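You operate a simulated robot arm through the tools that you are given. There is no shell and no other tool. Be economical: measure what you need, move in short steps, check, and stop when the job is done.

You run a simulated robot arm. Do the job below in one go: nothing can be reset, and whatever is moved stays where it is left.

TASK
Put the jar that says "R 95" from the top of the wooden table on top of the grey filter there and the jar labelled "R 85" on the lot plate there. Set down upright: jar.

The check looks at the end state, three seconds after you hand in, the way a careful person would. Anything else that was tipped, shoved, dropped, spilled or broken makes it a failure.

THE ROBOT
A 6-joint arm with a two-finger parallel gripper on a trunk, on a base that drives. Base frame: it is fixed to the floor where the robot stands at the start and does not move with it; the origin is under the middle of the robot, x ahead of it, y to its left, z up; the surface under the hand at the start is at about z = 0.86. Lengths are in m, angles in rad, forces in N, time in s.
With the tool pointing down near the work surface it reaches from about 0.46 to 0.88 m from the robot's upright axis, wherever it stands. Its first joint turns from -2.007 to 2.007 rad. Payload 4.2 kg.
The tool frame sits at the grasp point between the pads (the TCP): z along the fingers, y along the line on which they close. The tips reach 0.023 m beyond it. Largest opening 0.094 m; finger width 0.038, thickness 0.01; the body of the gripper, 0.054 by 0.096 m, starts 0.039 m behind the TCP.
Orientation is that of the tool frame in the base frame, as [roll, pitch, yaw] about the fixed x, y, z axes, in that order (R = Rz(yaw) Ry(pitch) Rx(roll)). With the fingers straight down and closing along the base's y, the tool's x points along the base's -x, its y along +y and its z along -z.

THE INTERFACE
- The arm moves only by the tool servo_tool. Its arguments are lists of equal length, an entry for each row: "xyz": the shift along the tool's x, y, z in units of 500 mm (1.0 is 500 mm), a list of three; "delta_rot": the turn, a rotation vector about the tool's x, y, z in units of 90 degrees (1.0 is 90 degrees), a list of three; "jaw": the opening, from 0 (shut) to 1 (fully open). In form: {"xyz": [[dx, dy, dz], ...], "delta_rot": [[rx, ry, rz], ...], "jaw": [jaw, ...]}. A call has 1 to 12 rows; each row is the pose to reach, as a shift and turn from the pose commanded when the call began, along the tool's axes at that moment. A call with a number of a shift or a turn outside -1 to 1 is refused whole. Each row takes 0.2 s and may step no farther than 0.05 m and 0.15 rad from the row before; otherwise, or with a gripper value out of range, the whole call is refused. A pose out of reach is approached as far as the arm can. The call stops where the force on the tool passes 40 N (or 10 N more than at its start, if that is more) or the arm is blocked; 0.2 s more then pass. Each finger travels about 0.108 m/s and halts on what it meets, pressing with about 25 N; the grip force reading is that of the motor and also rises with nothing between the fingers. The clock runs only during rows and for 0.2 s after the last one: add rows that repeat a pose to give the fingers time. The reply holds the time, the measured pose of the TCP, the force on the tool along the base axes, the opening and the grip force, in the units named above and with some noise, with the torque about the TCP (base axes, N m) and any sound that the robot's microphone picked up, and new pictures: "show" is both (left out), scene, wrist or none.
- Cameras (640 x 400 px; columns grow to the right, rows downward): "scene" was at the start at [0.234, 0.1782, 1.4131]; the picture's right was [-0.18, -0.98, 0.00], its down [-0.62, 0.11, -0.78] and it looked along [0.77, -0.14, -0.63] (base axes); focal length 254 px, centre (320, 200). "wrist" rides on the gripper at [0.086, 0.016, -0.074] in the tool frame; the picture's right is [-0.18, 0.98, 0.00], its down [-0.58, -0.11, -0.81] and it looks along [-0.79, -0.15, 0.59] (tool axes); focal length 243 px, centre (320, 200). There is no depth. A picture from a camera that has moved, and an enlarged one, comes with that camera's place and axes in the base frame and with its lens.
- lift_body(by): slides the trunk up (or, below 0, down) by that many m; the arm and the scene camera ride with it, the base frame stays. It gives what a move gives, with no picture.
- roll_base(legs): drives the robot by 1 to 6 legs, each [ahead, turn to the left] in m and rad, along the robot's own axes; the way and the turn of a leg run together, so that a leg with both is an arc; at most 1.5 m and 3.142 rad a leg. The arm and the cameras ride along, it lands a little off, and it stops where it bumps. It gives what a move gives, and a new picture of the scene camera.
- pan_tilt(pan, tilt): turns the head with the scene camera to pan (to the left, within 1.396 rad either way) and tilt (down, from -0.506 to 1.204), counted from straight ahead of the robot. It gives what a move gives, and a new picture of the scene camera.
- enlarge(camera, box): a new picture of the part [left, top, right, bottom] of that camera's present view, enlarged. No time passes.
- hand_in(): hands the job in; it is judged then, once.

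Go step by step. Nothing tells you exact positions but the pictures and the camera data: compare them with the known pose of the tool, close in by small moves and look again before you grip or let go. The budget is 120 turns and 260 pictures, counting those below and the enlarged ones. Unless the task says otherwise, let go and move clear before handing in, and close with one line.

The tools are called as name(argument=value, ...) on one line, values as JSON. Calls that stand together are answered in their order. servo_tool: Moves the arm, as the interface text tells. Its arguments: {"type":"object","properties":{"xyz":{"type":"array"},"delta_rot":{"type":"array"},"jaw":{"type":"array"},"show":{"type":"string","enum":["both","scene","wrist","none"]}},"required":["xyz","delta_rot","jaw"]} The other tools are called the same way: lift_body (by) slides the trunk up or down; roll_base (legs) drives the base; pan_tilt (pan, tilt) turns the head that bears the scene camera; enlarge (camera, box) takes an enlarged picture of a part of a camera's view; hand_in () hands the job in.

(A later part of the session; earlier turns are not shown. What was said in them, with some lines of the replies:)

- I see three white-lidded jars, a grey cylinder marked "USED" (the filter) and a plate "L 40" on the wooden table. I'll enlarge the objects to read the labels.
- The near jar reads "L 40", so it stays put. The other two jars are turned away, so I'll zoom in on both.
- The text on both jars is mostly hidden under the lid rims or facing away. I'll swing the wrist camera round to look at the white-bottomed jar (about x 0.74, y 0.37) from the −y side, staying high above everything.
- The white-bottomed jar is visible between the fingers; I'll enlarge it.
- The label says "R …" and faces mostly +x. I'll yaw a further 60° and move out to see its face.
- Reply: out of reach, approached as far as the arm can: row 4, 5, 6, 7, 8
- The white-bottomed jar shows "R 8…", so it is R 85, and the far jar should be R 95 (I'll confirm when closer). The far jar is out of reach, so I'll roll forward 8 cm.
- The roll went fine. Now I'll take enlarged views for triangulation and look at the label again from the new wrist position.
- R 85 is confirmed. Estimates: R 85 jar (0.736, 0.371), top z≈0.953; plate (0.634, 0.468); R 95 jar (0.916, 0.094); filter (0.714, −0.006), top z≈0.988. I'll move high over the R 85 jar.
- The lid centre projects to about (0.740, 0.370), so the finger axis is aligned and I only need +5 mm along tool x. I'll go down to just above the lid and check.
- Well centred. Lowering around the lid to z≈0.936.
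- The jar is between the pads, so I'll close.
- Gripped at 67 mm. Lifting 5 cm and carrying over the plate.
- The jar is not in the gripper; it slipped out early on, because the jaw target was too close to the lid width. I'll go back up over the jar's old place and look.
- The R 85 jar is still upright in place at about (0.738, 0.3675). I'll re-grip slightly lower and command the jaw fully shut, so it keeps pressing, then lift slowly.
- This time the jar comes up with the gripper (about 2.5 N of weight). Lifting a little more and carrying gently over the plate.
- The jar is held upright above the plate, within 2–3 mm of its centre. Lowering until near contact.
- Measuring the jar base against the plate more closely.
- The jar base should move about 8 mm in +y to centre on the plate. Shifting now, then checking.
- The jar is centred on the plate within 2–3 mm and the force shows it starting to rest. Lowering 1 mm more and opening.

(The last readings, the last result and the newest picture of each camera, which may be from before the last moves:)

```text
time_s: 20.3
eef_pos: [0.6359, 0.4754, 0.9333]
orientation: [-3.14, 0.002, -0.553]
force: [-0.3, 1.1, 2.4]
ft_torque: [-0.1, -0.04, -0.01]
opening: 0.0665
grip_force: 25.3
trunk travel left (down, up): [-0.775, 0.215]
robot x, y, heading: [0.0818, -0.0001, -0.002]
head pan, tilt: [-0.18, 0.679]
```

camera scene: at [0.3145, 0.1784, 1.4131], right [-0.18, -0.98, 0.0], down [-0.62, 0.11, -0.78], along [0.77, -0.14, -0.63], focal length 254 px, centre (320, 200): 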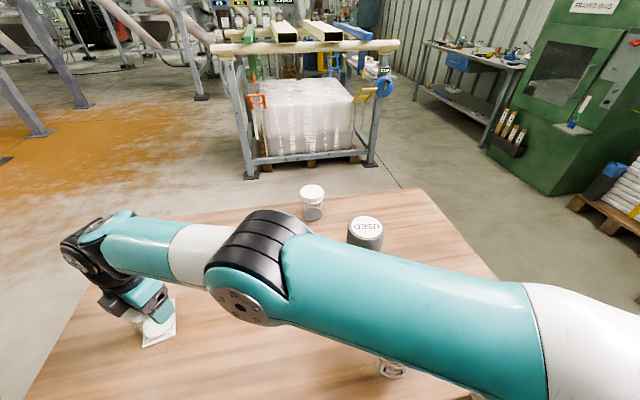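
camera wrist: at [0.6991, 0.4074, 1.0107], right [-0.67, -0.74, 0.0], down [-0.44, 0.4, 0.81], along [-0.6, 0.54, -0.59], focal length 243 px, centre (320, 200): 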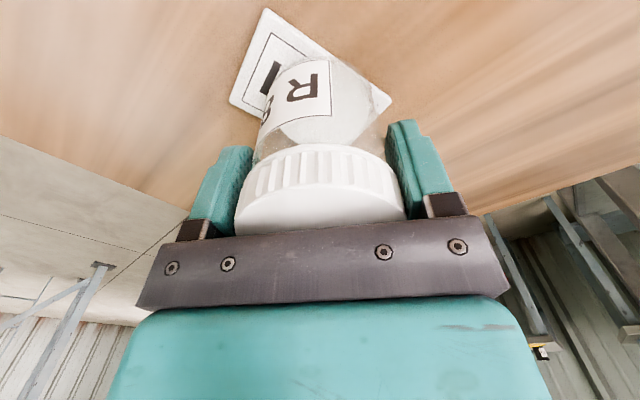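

Contact is confirmed: the force has reversed to +2.4 N. Opening and rising clear.

servo_tool(xyz=[[0, 0, 0], [0, 0, 0], [0, 0, 0], [0, 0, -0.04], [0, 0, -0.1], [0, 0, -0.18], [0, 0, -0.25]], delta_rot=[[0, 0, 0], [0, 0, 0], [0, 0, 0], [0, 0, 0], [0, 0, 0], [0, 0, 0], [0, 0, 0]], jaw=[0.8, 1, 1, 1, 1, 1, 1])

enlarge(camera="scene", box=[100, 250, 220, 350])

```text
time_s: 21.9
eef_pos: [0.6326, 0.4757, 1.0565]
orientation: [3.14, 0.002, -0.554]
force: [-0.3, -0.1, -0.1]
ft_torque: [-0.03, 0.02, 0.01]
opening: 0.0941
grip_force: 0.1
trunk travel left (down, up): [-0.775, 0.215]
robot x, y, heading: [0.0791, -0.0002, -0.002]
head pan, tilt: [-0.18, 0.679]
camera scene: at [0.3146, 0.1785, 1.413], right [-0.18, -0.98, 0.0], down [-0.62, 0.11, -0.78], along [0.77, -0.14, -0.63], focal length 254 px, centre (320, 200)
camera wrist: at [0.6984, 0.4163, 1.1314], right [-0.67, -0.74, 0.0], down [-0.44, 0.4, 0.81], along [-0.6, 0.54, -0.59], focal length 243 px, centre (320, 200)
```

scene: 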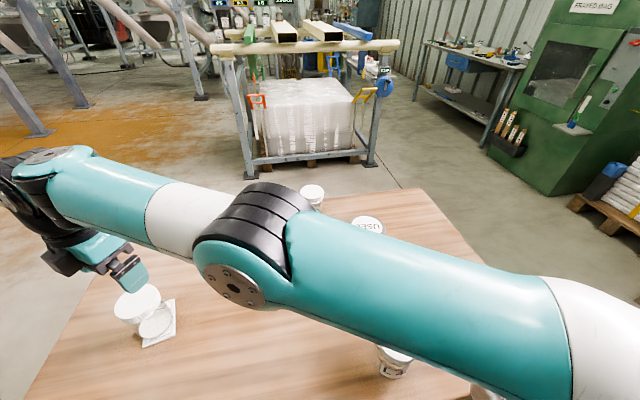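
wrist: 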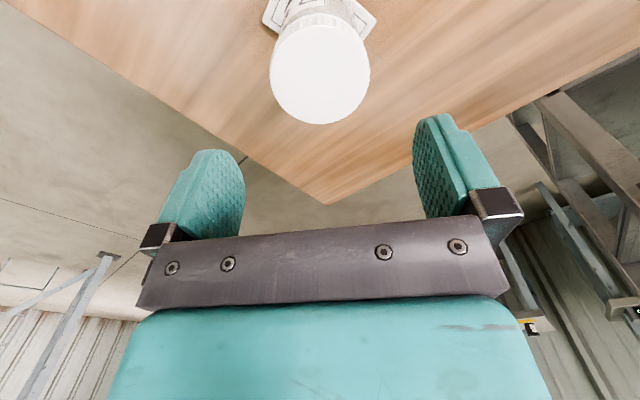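

```text
4.00 times, centred on (160, 300) of scene
camera zoom: at [0.3146, 0.1785, 1.413], right [-0.18, -0.98, 0.0], down [-0.62, 0.11, -0.78], along [0.77, -0.14, -0.63], focal length 1016 px, centre (960, -200)
```

zoom: 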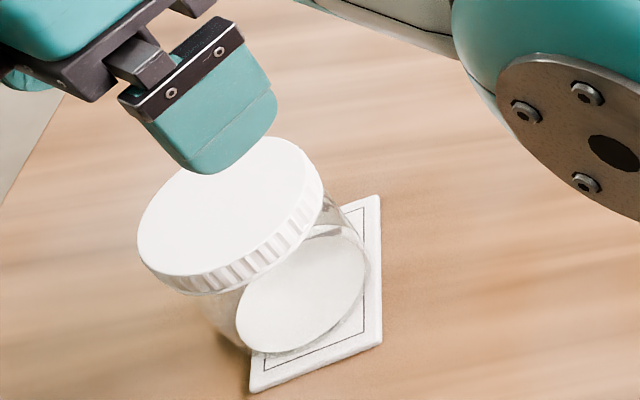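

R 85 stands upright on the plate. Next is the far jar at about (0.916, 0.094), approached high, stopping slightly short.

servo_tool(xyz=[[0.073, 0.03, -0.03], [0.146, 0.06, -0.05], [0.22, 0.089, -0.05], [0.293, 0.119, -0.05], [0.366, 0.148, -0.05], [0.439, 0.178, -0.05], [0.512, 0.208, -0.05], [0.585, 0.237, -0.05], [0.659, 0.267, -0.05], [0.732, 0.297, -0.05], [0.805, 0.326, -0.05], [0.878, 0.356, -0.05]], delta_rot=[[0, 0, 0], [0, 0, 0], [0, 0, 0], [0, 0, 0], [0, 0, 0], [0, 0, 0], [0, 0, 0], [0, 0, 0], [0, 0, 0], [0, 0, 0], [0, 0, 0], [0, 0, 0]], jaw=[1, 1, 1, 1, 1, 1, 1, 1, 1, 1, 1, 1])

```text
time_s: 24.5
eef_pos: [0.9127, 0.0928, 1.0833]
orientation: [3.141, 0.001, -0.554]
force: [-0.2, 0.5, -0.3]
ft_torque: [-0.06, -0.04, 0.0]
opening: 0.0938
grip_force: 0.1
trunk travel left (down, up): [-0.775, 0.215]
robot x, y, heading: [0.0815, -0.002, 0.007]
head pan, tilt: [-0.18, 0.679]
camera scene: at [0.3141, 0.1786, 1.4131], right [-0.18, -0.98, 0.0], down [-0.62, 0.11, -0.78], along [0.77, -0.14, -0.63], focal length 254 px, centre (320, 200)
camera wrist: at [0.9787, 0.0332, 1.1575], right [-0.67, -0.74, 0.0], down [-0.44, 0.4, 0.81], along [-0.6, 0.54, -0.59], focal length 243 px, centre (320, 200)
```

scene: 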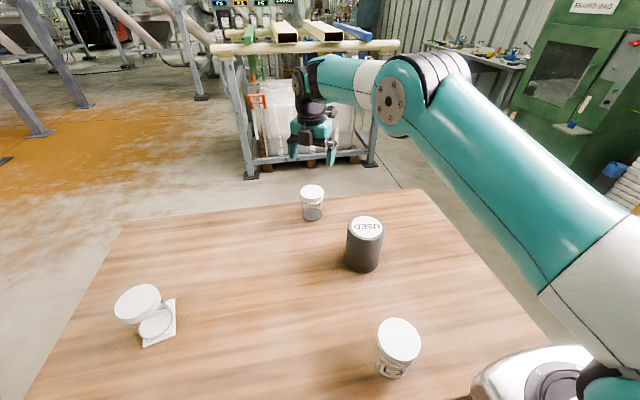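
wrist: 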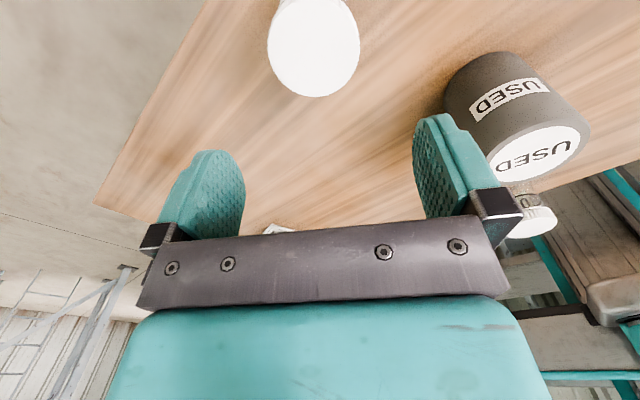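

The lid projects to about (0.920, 0.092). Lowering to just above it with a small correction.

servo_tool(xyz=[[0.01, -0.006, 0.07], [0.01, -0.006, 0.14], [0.01, -0.006, 0.195]], delta_rot=[[0, 0, 0], [0, 0, 0], [0, 0, 0]], jaw=[1, 1, 1], show="wrist")

```text
time_s: 25.3
eef_pos: [0.9203, 0.093, 0.9859]
orientation: [3.142, 0.0, -0.553]
force: [-0.3, 1.2, 0.6]
ft_torque: [0.01, -0.01, 0.03]
opening: 0.0941
grip_force: 0.0
trunk travel left (down, up): [-0.775, 0.215]
robot x, y, heading: [0.0818, 0.0041, -0.001]
head pan, tilt: [-0.18, 0.679]
camera wrist: at [0.9853, 0.0333, 1.0612], right [-0.67, -0.74, 0.0], down [-0.44, 0.4, 0.81], along [-0.6, 0.54, -0.59], focal length 243 px, centre (320, 200)
```

wrist: 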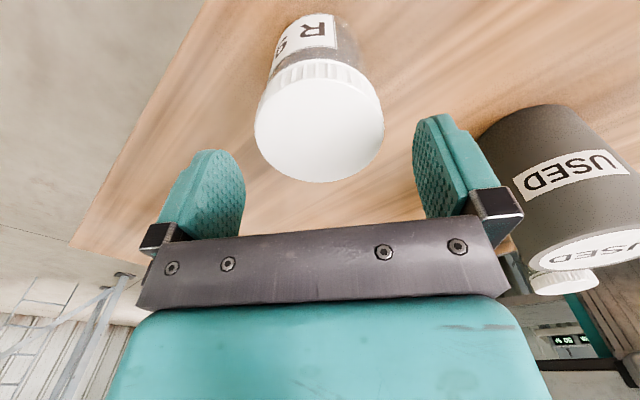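

enlarge(camera="wrist", box=[250, 0, 390, 90])

servo_tool(xyz=[[0.012, 0, 0.06], [0.012, 0, 0.118]], delta_rot=[[0, 0, 0], [0, 0, 0]], jaw=[1, 1], show="wrist")

```text
4.44 times, centred on (320, 45) of wrist
camera zoom: at [0.9853, 0.0333, 1.0612], right [-0.67, -0.74, 0.0], down [-0.44, 0.4, 0.81], along [-0.6, 0.54, -0.59], focal length 1078 px, centre (320, 889)
```

zoom: 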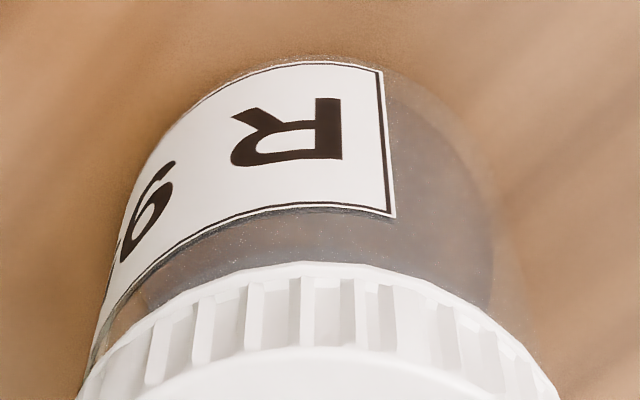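

```text
time_s: 25.9
eef_pos: [0.9258, 0.0899, 0.925]
orientation: [-3.141, -0.001, -0.552]
force: [0.2, -0.1, 1.3]
ft_torque: [0.03, -0.02, -0.01]
opening: 0.0937
grip_force: 0.1
trunk travel left (down, up): [-0.775, 0.215]
robot x, y, heading: [0.0789, 0.0005, 0.0]
head pan, tilt: [-0.18, 0.679]
camera wrist: at [0.9909, 0.0307, 1.0003], right [-0.67, -0.74, 0.0], down [-0.44, 0.4, 0.81], along [-0.6, 0.54, -0.59], focal length 243 px, centre (320, 200)
```

wrist: 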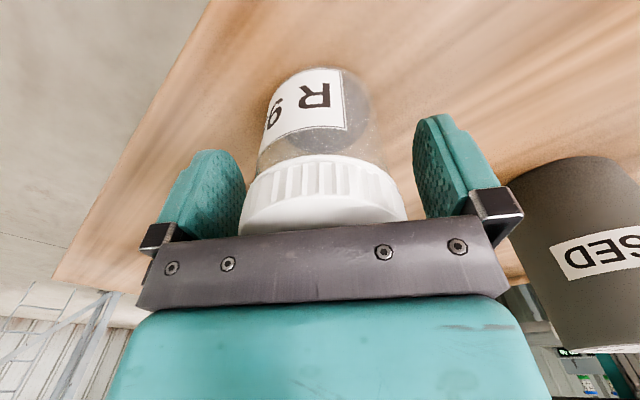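

The label reads "R 9…", so this is R 95. Small correction, then grip and lift slowly.

servo_tool(xyz=[[-0.008, 0, 0], [-0.008, 0, 0], [-0.008, 0, 0], [-0.008, 0, 0], [-0.008, 0, 0], [-0.008, 0, 0]], delta_rot=[[0, 0, 0], [0, 0, 0], [0, 0, 0], [0, 0, 0], [0, 0, 0], [0, 0, 0]], jaw=[1, 0.8, 0.6, 0.3, 0, 0], show="none")

servo_tool(xyz=[[0, 0, -0.01], [0, 0, -0.02], [0, 0, -0.03], [0, 0, -0.05], [0, 0, -0.07]], delta_rot=[[0, 0, 0], [0, 0, 0], [0, 0, 0], [0, 0, 0], [0, 0, 0]], jaw=[0, 0, 0, 0, 0])

```text
time_s: 27.3
eef_pos: [0.9216, 0.0913, 0.9255]
orientation: [-3.14, 0.0, -0.554]
force: [1.5, 1.2, 0.3]
ft_torque: [-0.05, -0.04, 0.0]
opening: 0.0676
grip_force: 25.1
trunk travel left (down, up): [-0.775, 0.215]
robot x, y, heading: [0.0817, -0.0006, 0.0]
head pan, tilt: [-0.18, 0.679]
```

```text
time_s: 28.5
eef_pos: [0.9213, 0.0926, 0.962]
orientation: [-3.141, 0.001, -0.553]
force: [-0.1, -1.0, -2.3]
ft_torque: [0.03, -0.01, 0.03]
opening: 0.0671
grip_force: 25.1
trunk travel left (down, up): [-0.775, 0.215]
robot x, y, heading: [0.0816, 0.0021, 0.006]
head pan, tilt: [-0.18, 0.679]
camera scene: at [0.3147, 0.1783, 1.413], right [-0.18, -0.98, 0.0], down [-0.62, 0.11, -0.78], along [0.77, -0.14, -0.63], focal length 254 px, centre (320, 200)
camera wrist: at [0.9871, 0.0326, 1.0358], right [-0.67, -0.74, 0.0], down [-0.44, 0.4, 0.81], along [-0.6, 0.54, -0.59], focal length 243 px, centre (320, 200)
```

scene: 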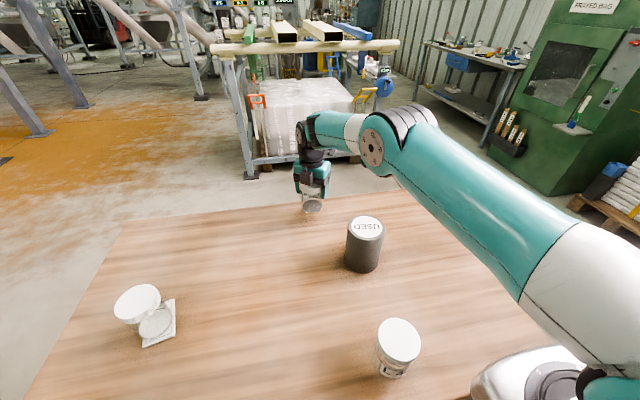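
wrist: 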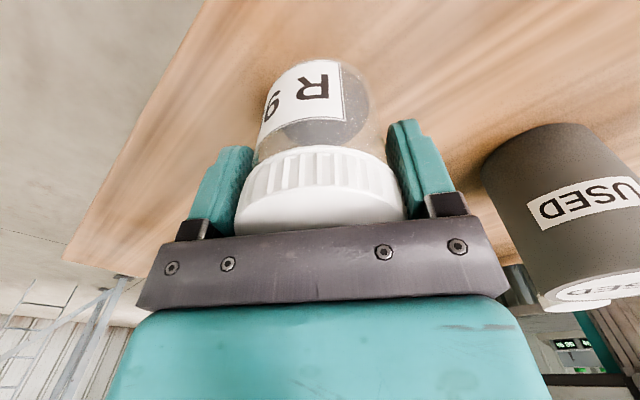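

R 95 is held. Raising well above the filter top (TCP z ≈ 1.10).

servo_tool(xyz=[[0, 0, -0.03], [0, 0, -0.07], [0, 0, -0.11], [0, 0, -0.15], [0, 0, -0.19], [0, 0, -0.23], [0, 0, -0.26], [0, 0, -0.276]], delta_rot=[[0, 0, 0], [0, 0, 0], [0, 0, 0], [0, 0, 0], [0, 0, 0], [0, 0, 0], [0, 0, 0], [0, 0, 0]], jaw=[0, 0, 0, 0, 0, 0, 0, 0])

enlarge(camera="scene", box=[320, 190, 410, 280])

```text
time_s: 30.3
eef_pos: [0.9219, 0.0915, 1.1005]
orientation: [-3.142, -0.001, -0.553]
force: [0.1, -0.6, -2.9]
ft_torque: [-0.01, 0.03, 0.01]
opening: 0.0673
grip_force: 25.0
trunk travel left (down, up): [-0.775, 0.215]
robot x, y, heading: [0.0821, 0.001, -0.002]
head pan, tilt: [-0.18, 0.679]
camera scene: at [0.3147, 0.1783, 1.4131], right [-0.18, -0.98, 0.0], down [-0.62, 0.11, -0.78], along [0.77, -0.14, -0.63], focal length 254 px, centre (320, 200)
camera wrist: at [0.9872, 0.0325, 1.1745], right [-0.67, -0.74, 0.0], down [-0.44, 0.4, 0.81], along [-0.6, 0.54, -0.59], focal length 243 px, centre (320, 200)
```

scene: 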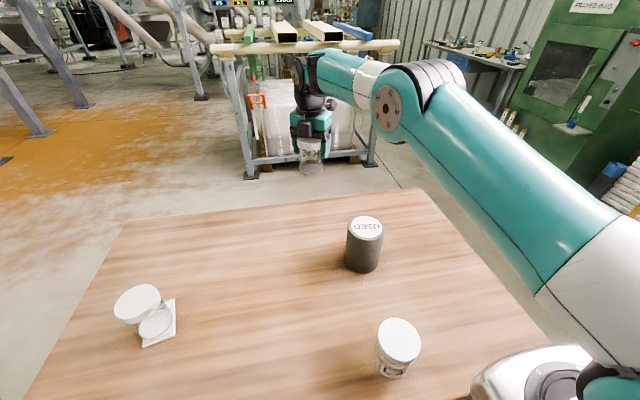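
wrist: 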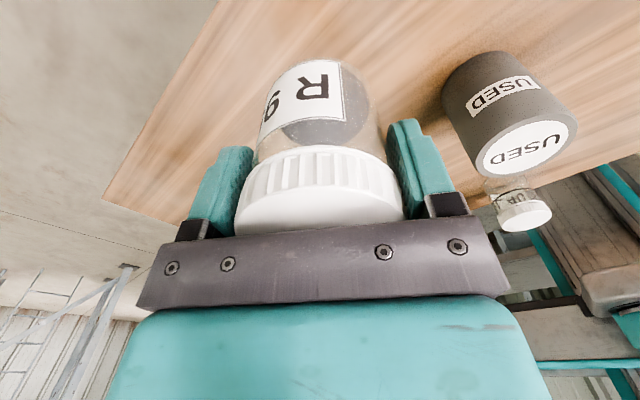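

```text
4.44 times, centred on (365, 235) of scene
camera zoom: at [0.3147, 0.1783, 1.4131], right [-0.18, -0.98, 0.0], down [-0.62, 0.11, -0.78], along [0.77, -0.14, -0.63], focal length 1128 px, centre (120, 44)
```

zoom: 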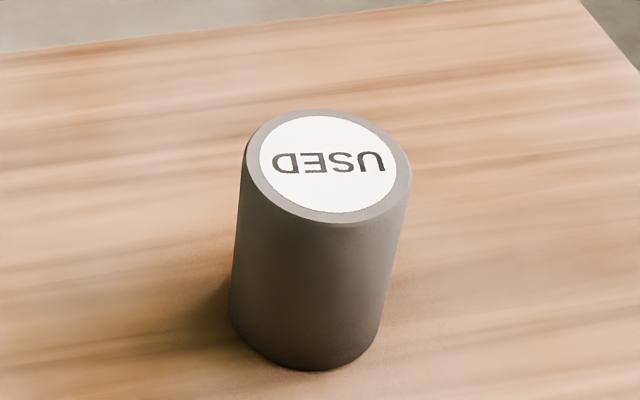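

The filter's top centre triangulates to (0.716, −0.008), z≈0.987. Carrying R 95 over it.

servo_tool(xyz=[[-0.012, 0.019, 0], [-0.033, 0.052, 0], [-0.056, 0.088, 0], [-0.079, 0.124, 0], [-0.102, 0.16, 0], [-0.125, 0.196, 0], [-0.148, 0.232, 0], [-0.171, 0.268, 0], [-0.194, 0.304, 0], [-0.217, 0.34, 0], [-0.236, 0.37, 0], [-0.246, 0.386, 0]], delta_rot=[[0, 0, 0], [0, 0, 0], [0, 0, 0], [0, 0, 0], [0, 0, 0], [0, 0, 0], [0, 0, 0], [0, 0, 0], [0, 0, 0], [0, 0, 0], [0, 0, 0], [0, 0, 0]], jaw=[0, 0, 0, 0, 0, 0, 0, 0, 0, 0, 0, 0])

enlarge(camera="wrist", box=[210, 0, 430, 240])

enlarge(camera="scene", box=[310, 140, 430, 280])

```text
time_s: 32.9
eef_pos: [0.7141, -0.0068, 1.0988]
orientation: [-3.141, 0.0, -0.551]
force: [-0.1, -0.6, -2.4]
ft_torque: [0.02, 0.03, 0.01]
opening: 0.0674
grip_force: 24.5
trunk travel left (down, up): [-0.775, 0.215]
robot x, y, heading: [0.0761, 0.0002, -0.002]
head pan, tilt: [-0.18, 0.679]
camera scene: at [0.3147, 0.1783, 1.4131], right [-0.18, -0.98, 0.0], down [-0.62, 0.11, -0.78], along [0.77, -0.14, -0.63], focal length 254 px, centre (320, 200)
camera wrist: at [0.7808, -0.0665, 1.1738], right [-0.67, -0.74, 0.0], down [-0.44, 0.4, 0.81], along [-0.6, 0.54, -0.59], focal length 243 px, centre (320, 200)
```

scene: 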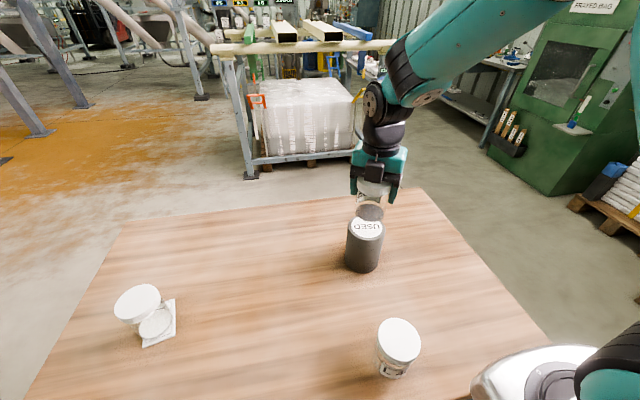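
wrist: 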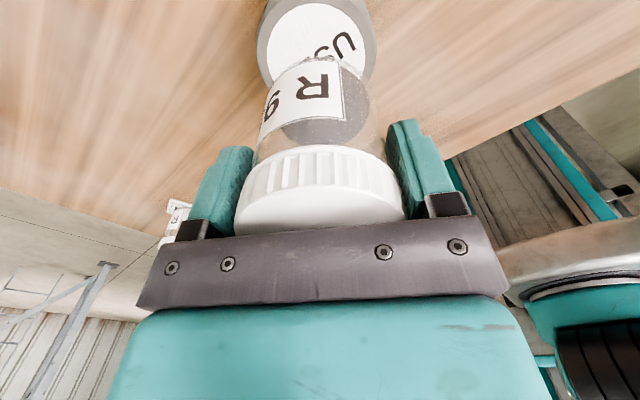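

```text
1.67 times, centred on (320, 120) of wrist
camera zoom: at [0.7808, -0.0665, 1.1738], right [-0.67, -0.74, 0.0], down [-0.44, 0.4, 0.81], along [-0.6, 0.54, -0.59], focal length 404 px, centre (320, 333)
```

zoom: 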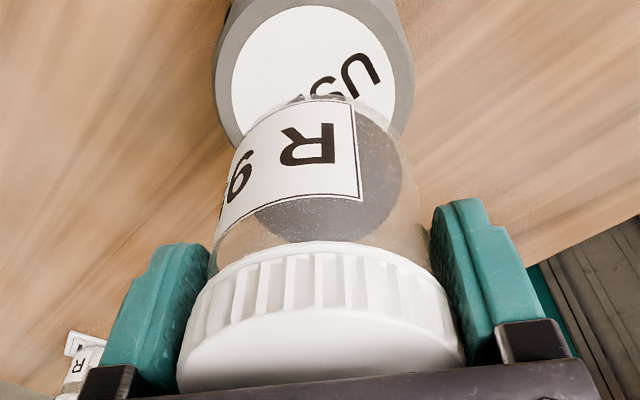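

```text
2.86 times, centred on (370, 210) of scene
camera zoom: at [0.3147, 0.1783, 1.4131], right [-0.18, -0.98, 0.0], down [-0.62, 0.11, -0.78], along [0.77, -0.14, -0.63], focal length 725 px, centre (177, 171)
```

zoom: 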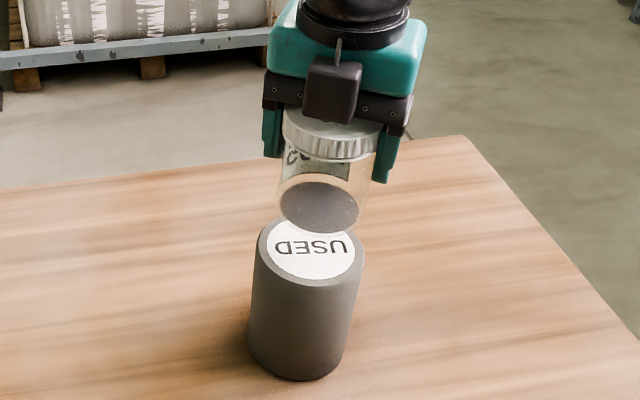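

Alignment is close. Lowering 3 cm with a 3 mm correction, then checking again.

servo_tool(xyz=[[0, -0.006, 0.015], [0, -0.006, 0.035], [0, -0.006, 0.055], [0, -0.006, 0.064]], delta_rot=[[0, 0, 0], [0, 0, 0], [0, 0, 0], [0, 0, 0]], jaw=[0, 0, 0, 0], show="none")

enlarge(camera="wrist", box=[210, 0, 430, 240])

enlarge(camera="scene", box=[320, 170, 410, 280])

```text
time_s: 33.9
eef_pos: [0.7167, -0.004, 1.0678]
orientation: [3.141, 0.0, -0.554]
force: [-0.8, -0.2, -2.6]
ft_torque: [-0.01, -0.01, -0.02]
opening: 0.0674
grip_force: 24.9
trunk travel left (down, up): [-0.775, 0.215]
robot x, y, heading: [0.0815, -0.0004, -0.004]
head pan, tilt: [-0.18, 0.679]
```

```text
1.67 times, centred on (320, 120) of wrist
camera zoom: at [0.7824, -0.064, 1.1422], right [-0.67, -0.74, 0.0], down [-0.44, 0.4, 0.81], along [-0.6, 0.54, -0.59], focal length 404 px, centre (320, 333)
```

zoom: 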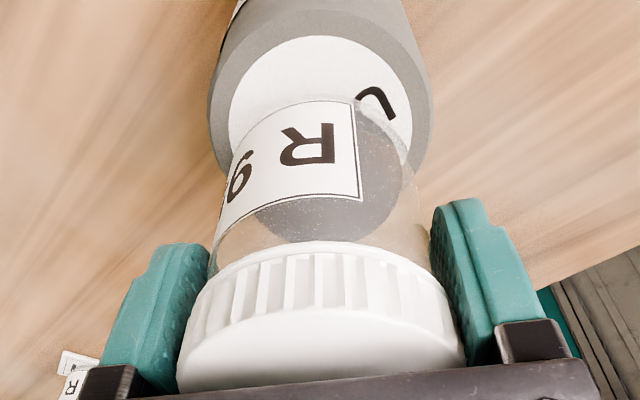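

```text
3.64 times, centred on (365, 225) of scene
camera zoom: at [0.3145, 0.1782, 1.4131], right [-0.18, -0.98, 0.0], down [-0.62, 0.11, -0.78], along [0.77, -0.14, -0.63], focal length 923 px, centre (156, 109)
```

zoom: 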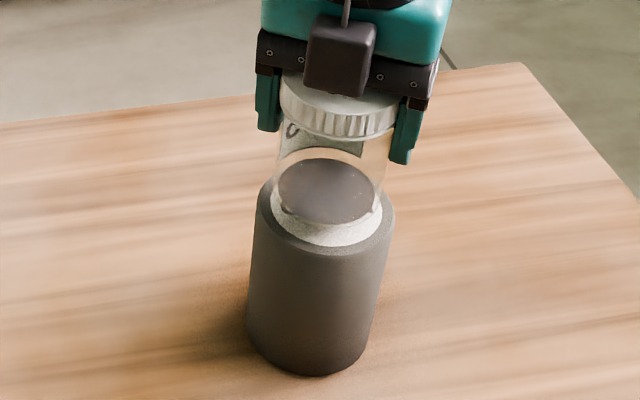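

Both views show the jar centred over the filter. Lowering towards contact in small steps.

servo_tool(xyz=[[0, 0, 0.01], [0, 0, 0.02], [0, 0, 0.024]], delta_rot=[[0, 0, 0], [0, 0, 0], [0, 0, 0]], jaw=[0, 0, 0], show="none")

enlarge(camera="scene", box=[320, 170, 410, 280])

enlarge(camera="wrist", box=[210, 0, 430, 240])

```text
time_s: 34.7
eef_pos: [0.7173, -0.0036, 1.0549]
orientation: [3.141, -0.001, -0.554]
force: [0.1, -0.3, -1.6]
ft_torque: [-0.03, -0.01, 0.01]
opening: 0.0673
grip_force: 24.7
trunk travel left (down, up): [-0.775, 0.215]
robot x, y, heading: [0.0807, -0.0003, 0.003]
head pan, tilt: [-0.18, 0.679]
```

```text
3.64 times, centred on (365, 225) of scene
camera zoom: at [0.3145, 0.1782, 1.4131], right [-0.18, -0.98, 0.0], down [-0.62, 0.11, -0.78], along [0.77, -0.14, -0.63], focal length 923 px, centre (156, 109)
```

zoom: 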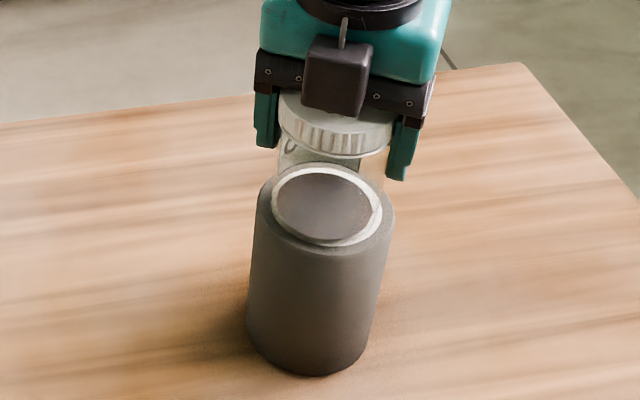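

```text
1.67 times, centred on (320, 120) of wrist
camera zoom: at [0.7825, -0.064, 1.1291], right [-0.67, -0.74, 0.0], down [-0.44, 0.4, 0.81], along [-0.6, 0.54, -0.59], focal length 404 px, centre (320, 333)
```

zoom: 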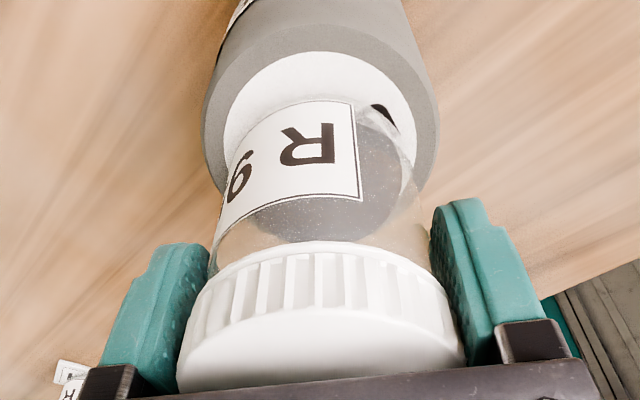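

The jar sits about 3–4 mm toward the robot from centre; I'll lift 2 mm, shift it, then lower to contact.

servo_tool(xyz=[[0, 0, -0.005], [0.008, 0, -0.005], [0.008, 0, 0], [0.008, 0, 0.002], [0.008, 0, 0.002]], delta_rot=[[0, 0, 0], [0, 0, 0], [0, 0, 0], [0, 0, 0], [0, 0, 0]], jaw=[0, 0, 0, 0, 0], show="none")

servo_tool(xyz=[[0, 0, 0.002], [0, 0, 0.002]], delta_rot=[[0, 0, 0], [0, 0, 0]], jaw=[0, 0], show="none")

```text
time_s: 35.9
eef_pos: [0.7199, -0.0065, 1.0535]
orientation: [-3.141, -0.002, -0.553]
force: [0.1, 0.8, -2.9]
ft_torque: [0.01, -0.02, 0.03]
opening: 0.0672
grip_force: 24.7
trunk travel left (down, up): [-0.775, 0.215]
robot x, y, heading: [0.0785, -0.0013, -0.0]
head pan, tilt: [-0.18, 0.679]
```

```text
time_s: 36.5
eef_pos: [0.7202, -0.0064, 1.0535]
orientation: [-3.141, 0.0, -0.553]
force: [-0.2, -0.4, -2.5]
ft_torque: [-0.02, 0.01, -0.01]
opening: 0.0674
grip_force: 24.6
trunk travel left (down, up): [-0.775, 0.215]
robot x, y, heading: [0.0835, 0.0036, -0.002]
head pan, tilt: [-0.18, 0.679]
```

Not yet in contact; stepping further down.

servo_tool(xyz=[[0, 0, 0.002], [0, 0, 0.002]], delta_rot=[[0, 0, 0], [0, 0, 0]], jaw=[0, 0], show="none")

servo_tool(xyz=[[0, 0, 0.002], [0, 0, 0.002]], delta_rot=[[0, 0, 0], [0, 0, 0]], jaw=[0, 0], show="none")

```text
time_s: 37.1
eef_pos: [0.7193, -0.0081, 1.0514]
orientation: [3.141, 0.0, -0.553]
force: [-0.1, 0.0, -2.8]
ft_torque: [-0.03, 0.0, 0.01]
opening: 0.0673
grip_force: 24.8
trunk travel left (down, up): [-0.775, 0.215]
robot x, y, heading: [0.081, -0.0018, -0.002]
head pan, tilt: [-0.18, 0.679]
```

```text
time_s: 37.7
eef_pos: [0.7202, -0.0068, 1.0512]
orientation: [-3.141, 0.0, -0.553]
force: [0.4, -1.1, -1.9]
ft_torque: [-0.09, 0.01, 0.0]
opening: 0.0674
grip_force: 25.8
trunk travel left (down, up): [-0.775, 0.215]
robot x, y, heading: [0.0813, -0.0023, -0.002]
head pan, tilt: [-0.18, 0.679]
```

servo_tool(xyz=[[0, 0, 0.002], [0, 0, 0.002]], delta_rot=[[0, 0, 0], [0, 0, 0]], jaw=[0, 0], show="none")

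enlarge(camera="scene", box=[320, 170, 410, 280])

```text
time_s: 38.3
eef_pos: [0.7202, -0.0071, 1.0517]
orientation: [-3.141, -0.001, -0.553]
force: [-1.1, -3.5, 12.1]
ft_torque: [-0.31, 0.35, 0.01]
opening: 0.0676
grip_force: 25.0
trunk travel left (down, up): [-0.775, 0.215]
robot x, y, heading: [0.0827, -0.0006, -0.001]
head pan, tilt: [-0.18, 0.679]
```

```text
3.64 times, centred on (365, 225) of scene
camera zoom: at [0.314, 0.1781, 1.4134], right [-0.18, -0.98, 0.0], down [-0.62, 0.11, -0.78], along [0.77, -0.14, -0.63], focal length 923 px, centre (156, 109)
```

zoom: 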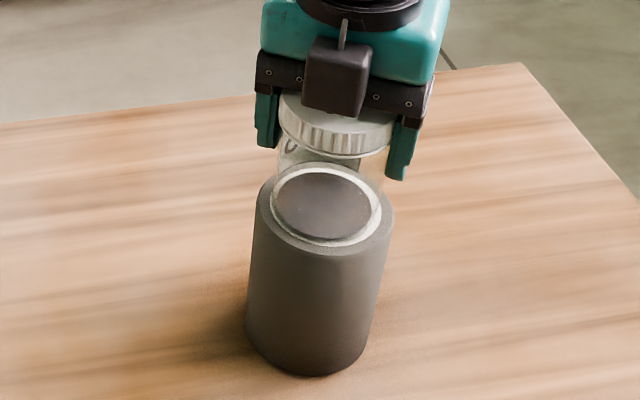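

Firm contact and well centred. Easing up half a millimetre, opening and rising.

servo_tool(xyz=[[0, 0, -0.0012], [0, 0, -0.0012], [0, 0, -0.0012], [0, 0, -0.0012], [0, 0, -0.0012], [0, 0, -0.04], [0, 0, -0.1], [0, 0, -0.18], [0, 0, -0.25]], delta_rot=[[0, 0, 0], [0, 0, 0], [0, 0, 0], [0, 0, 0], [0, 0, 0], [0, 0, 0], [0, 0, 0], [0, 0, 0], [0, 0, 0]], jaw=[0, 0, 0.8, 1, 1, 1, 1, 1, 1])

enlarge(camera="scene", box=[310, 150, 430, 280])

enlarge(camera="scene", box=[100, 270, 200, 360])

```text
time_s: 40.3
eef_pos: [0.7216, -0.007, 1.1738]
orientation: [3.141, 0.001, -0.553]
force: [1.1, -0.2, -0.2]
ft_torque: [0.0, -0.02, 0.02]
opening: 0.0941
grip_force: 0.0
trunk travel left (down, up): [-0.775, 0.215]
robot x, y, heading: [0.0764, -0.0014, 0.002]
head pan, tilt: [-0.18, 0.679]
camera scene: at [0.3148, 0.1783, 1.413], right [-0.18, -0.98, 0.0], down [-0.62, 0.11, -0.78], along [0.76, -0.14, -0.63], focal length 254 px, centre (320, 200)
camera wrist: at [0.7868, -0.0669, 1.249], right [-0.67, -0.74, 0.0], down [-0.44, 0.4, 0.81], along [-0.6, 0.54, -0.59], focal length 243 px, centre (320, 200)
```

scene: 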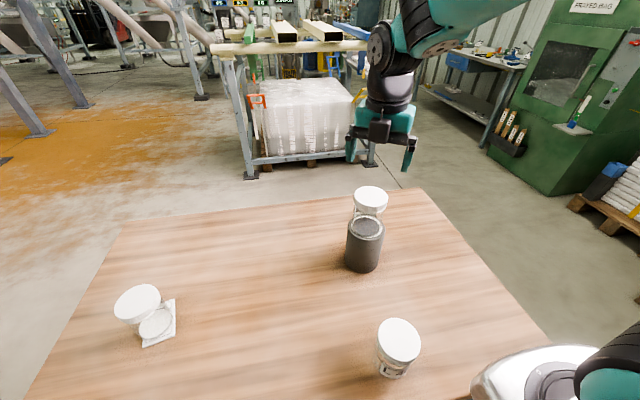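
wrist: 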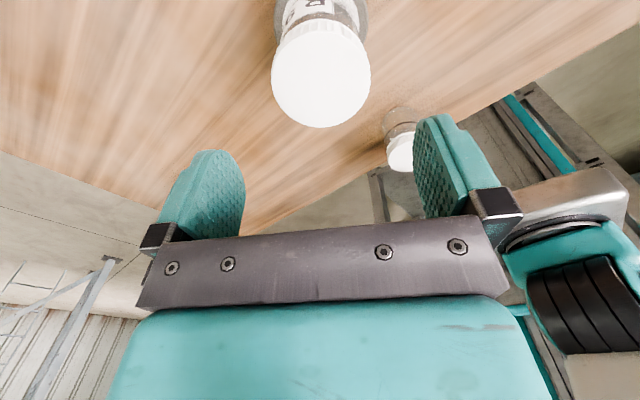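

```text
3.08 times, centred on (370, 215) of scene
camera zoom: at [0.3148, 0.1783, 1.413], right [-0.18, -0.98, 0.0], down [-0.62, 0.11, -0.78], along [0.76, -0.14, -0.63], focal length 781 px, centre (166, 154)
```

zoom: 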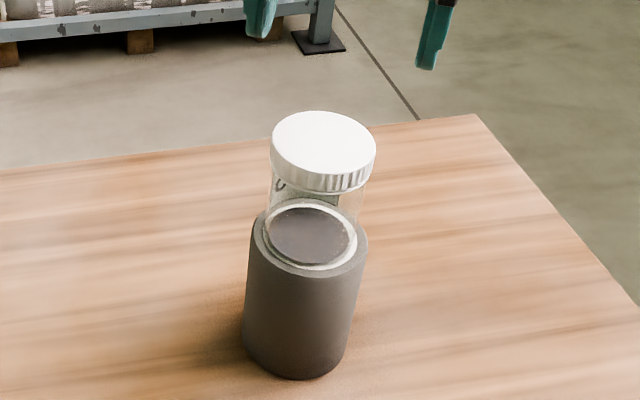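

```text
4.44 times, centred on (150, 315) of scene
camera zoom: at [0.3148, 0.1783, 1.413], right [-0.18, -0.98, 0.0], down [-0.62, 0.11, -0.78], along [0.76, -0.14, -0.63], focal length 1128 px, centre (1076, -311)
```

zoom: 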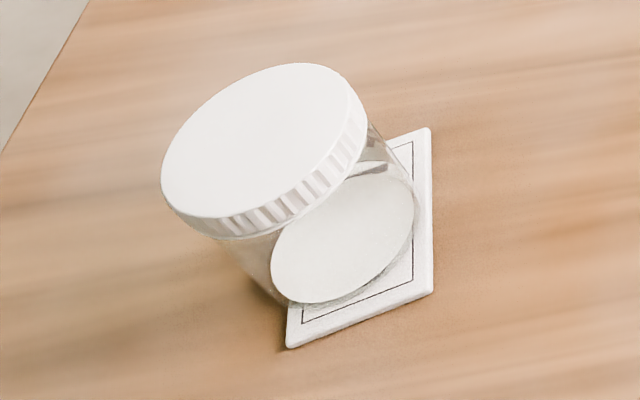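

Both jars stand upright: R 95 centred on the filter, R 85 on the lot plate. The gripper is clear and the L 40 jar is untouched, so I'm handing in.

hand_in()

```text
The job is handed in.
```

R 95 stands upright on the grey filter and R 85 stands upright on the lot plate, about 5 mm off its centre. R 85 slipped out of the first grip but stayed upright, and nothing else was moved.
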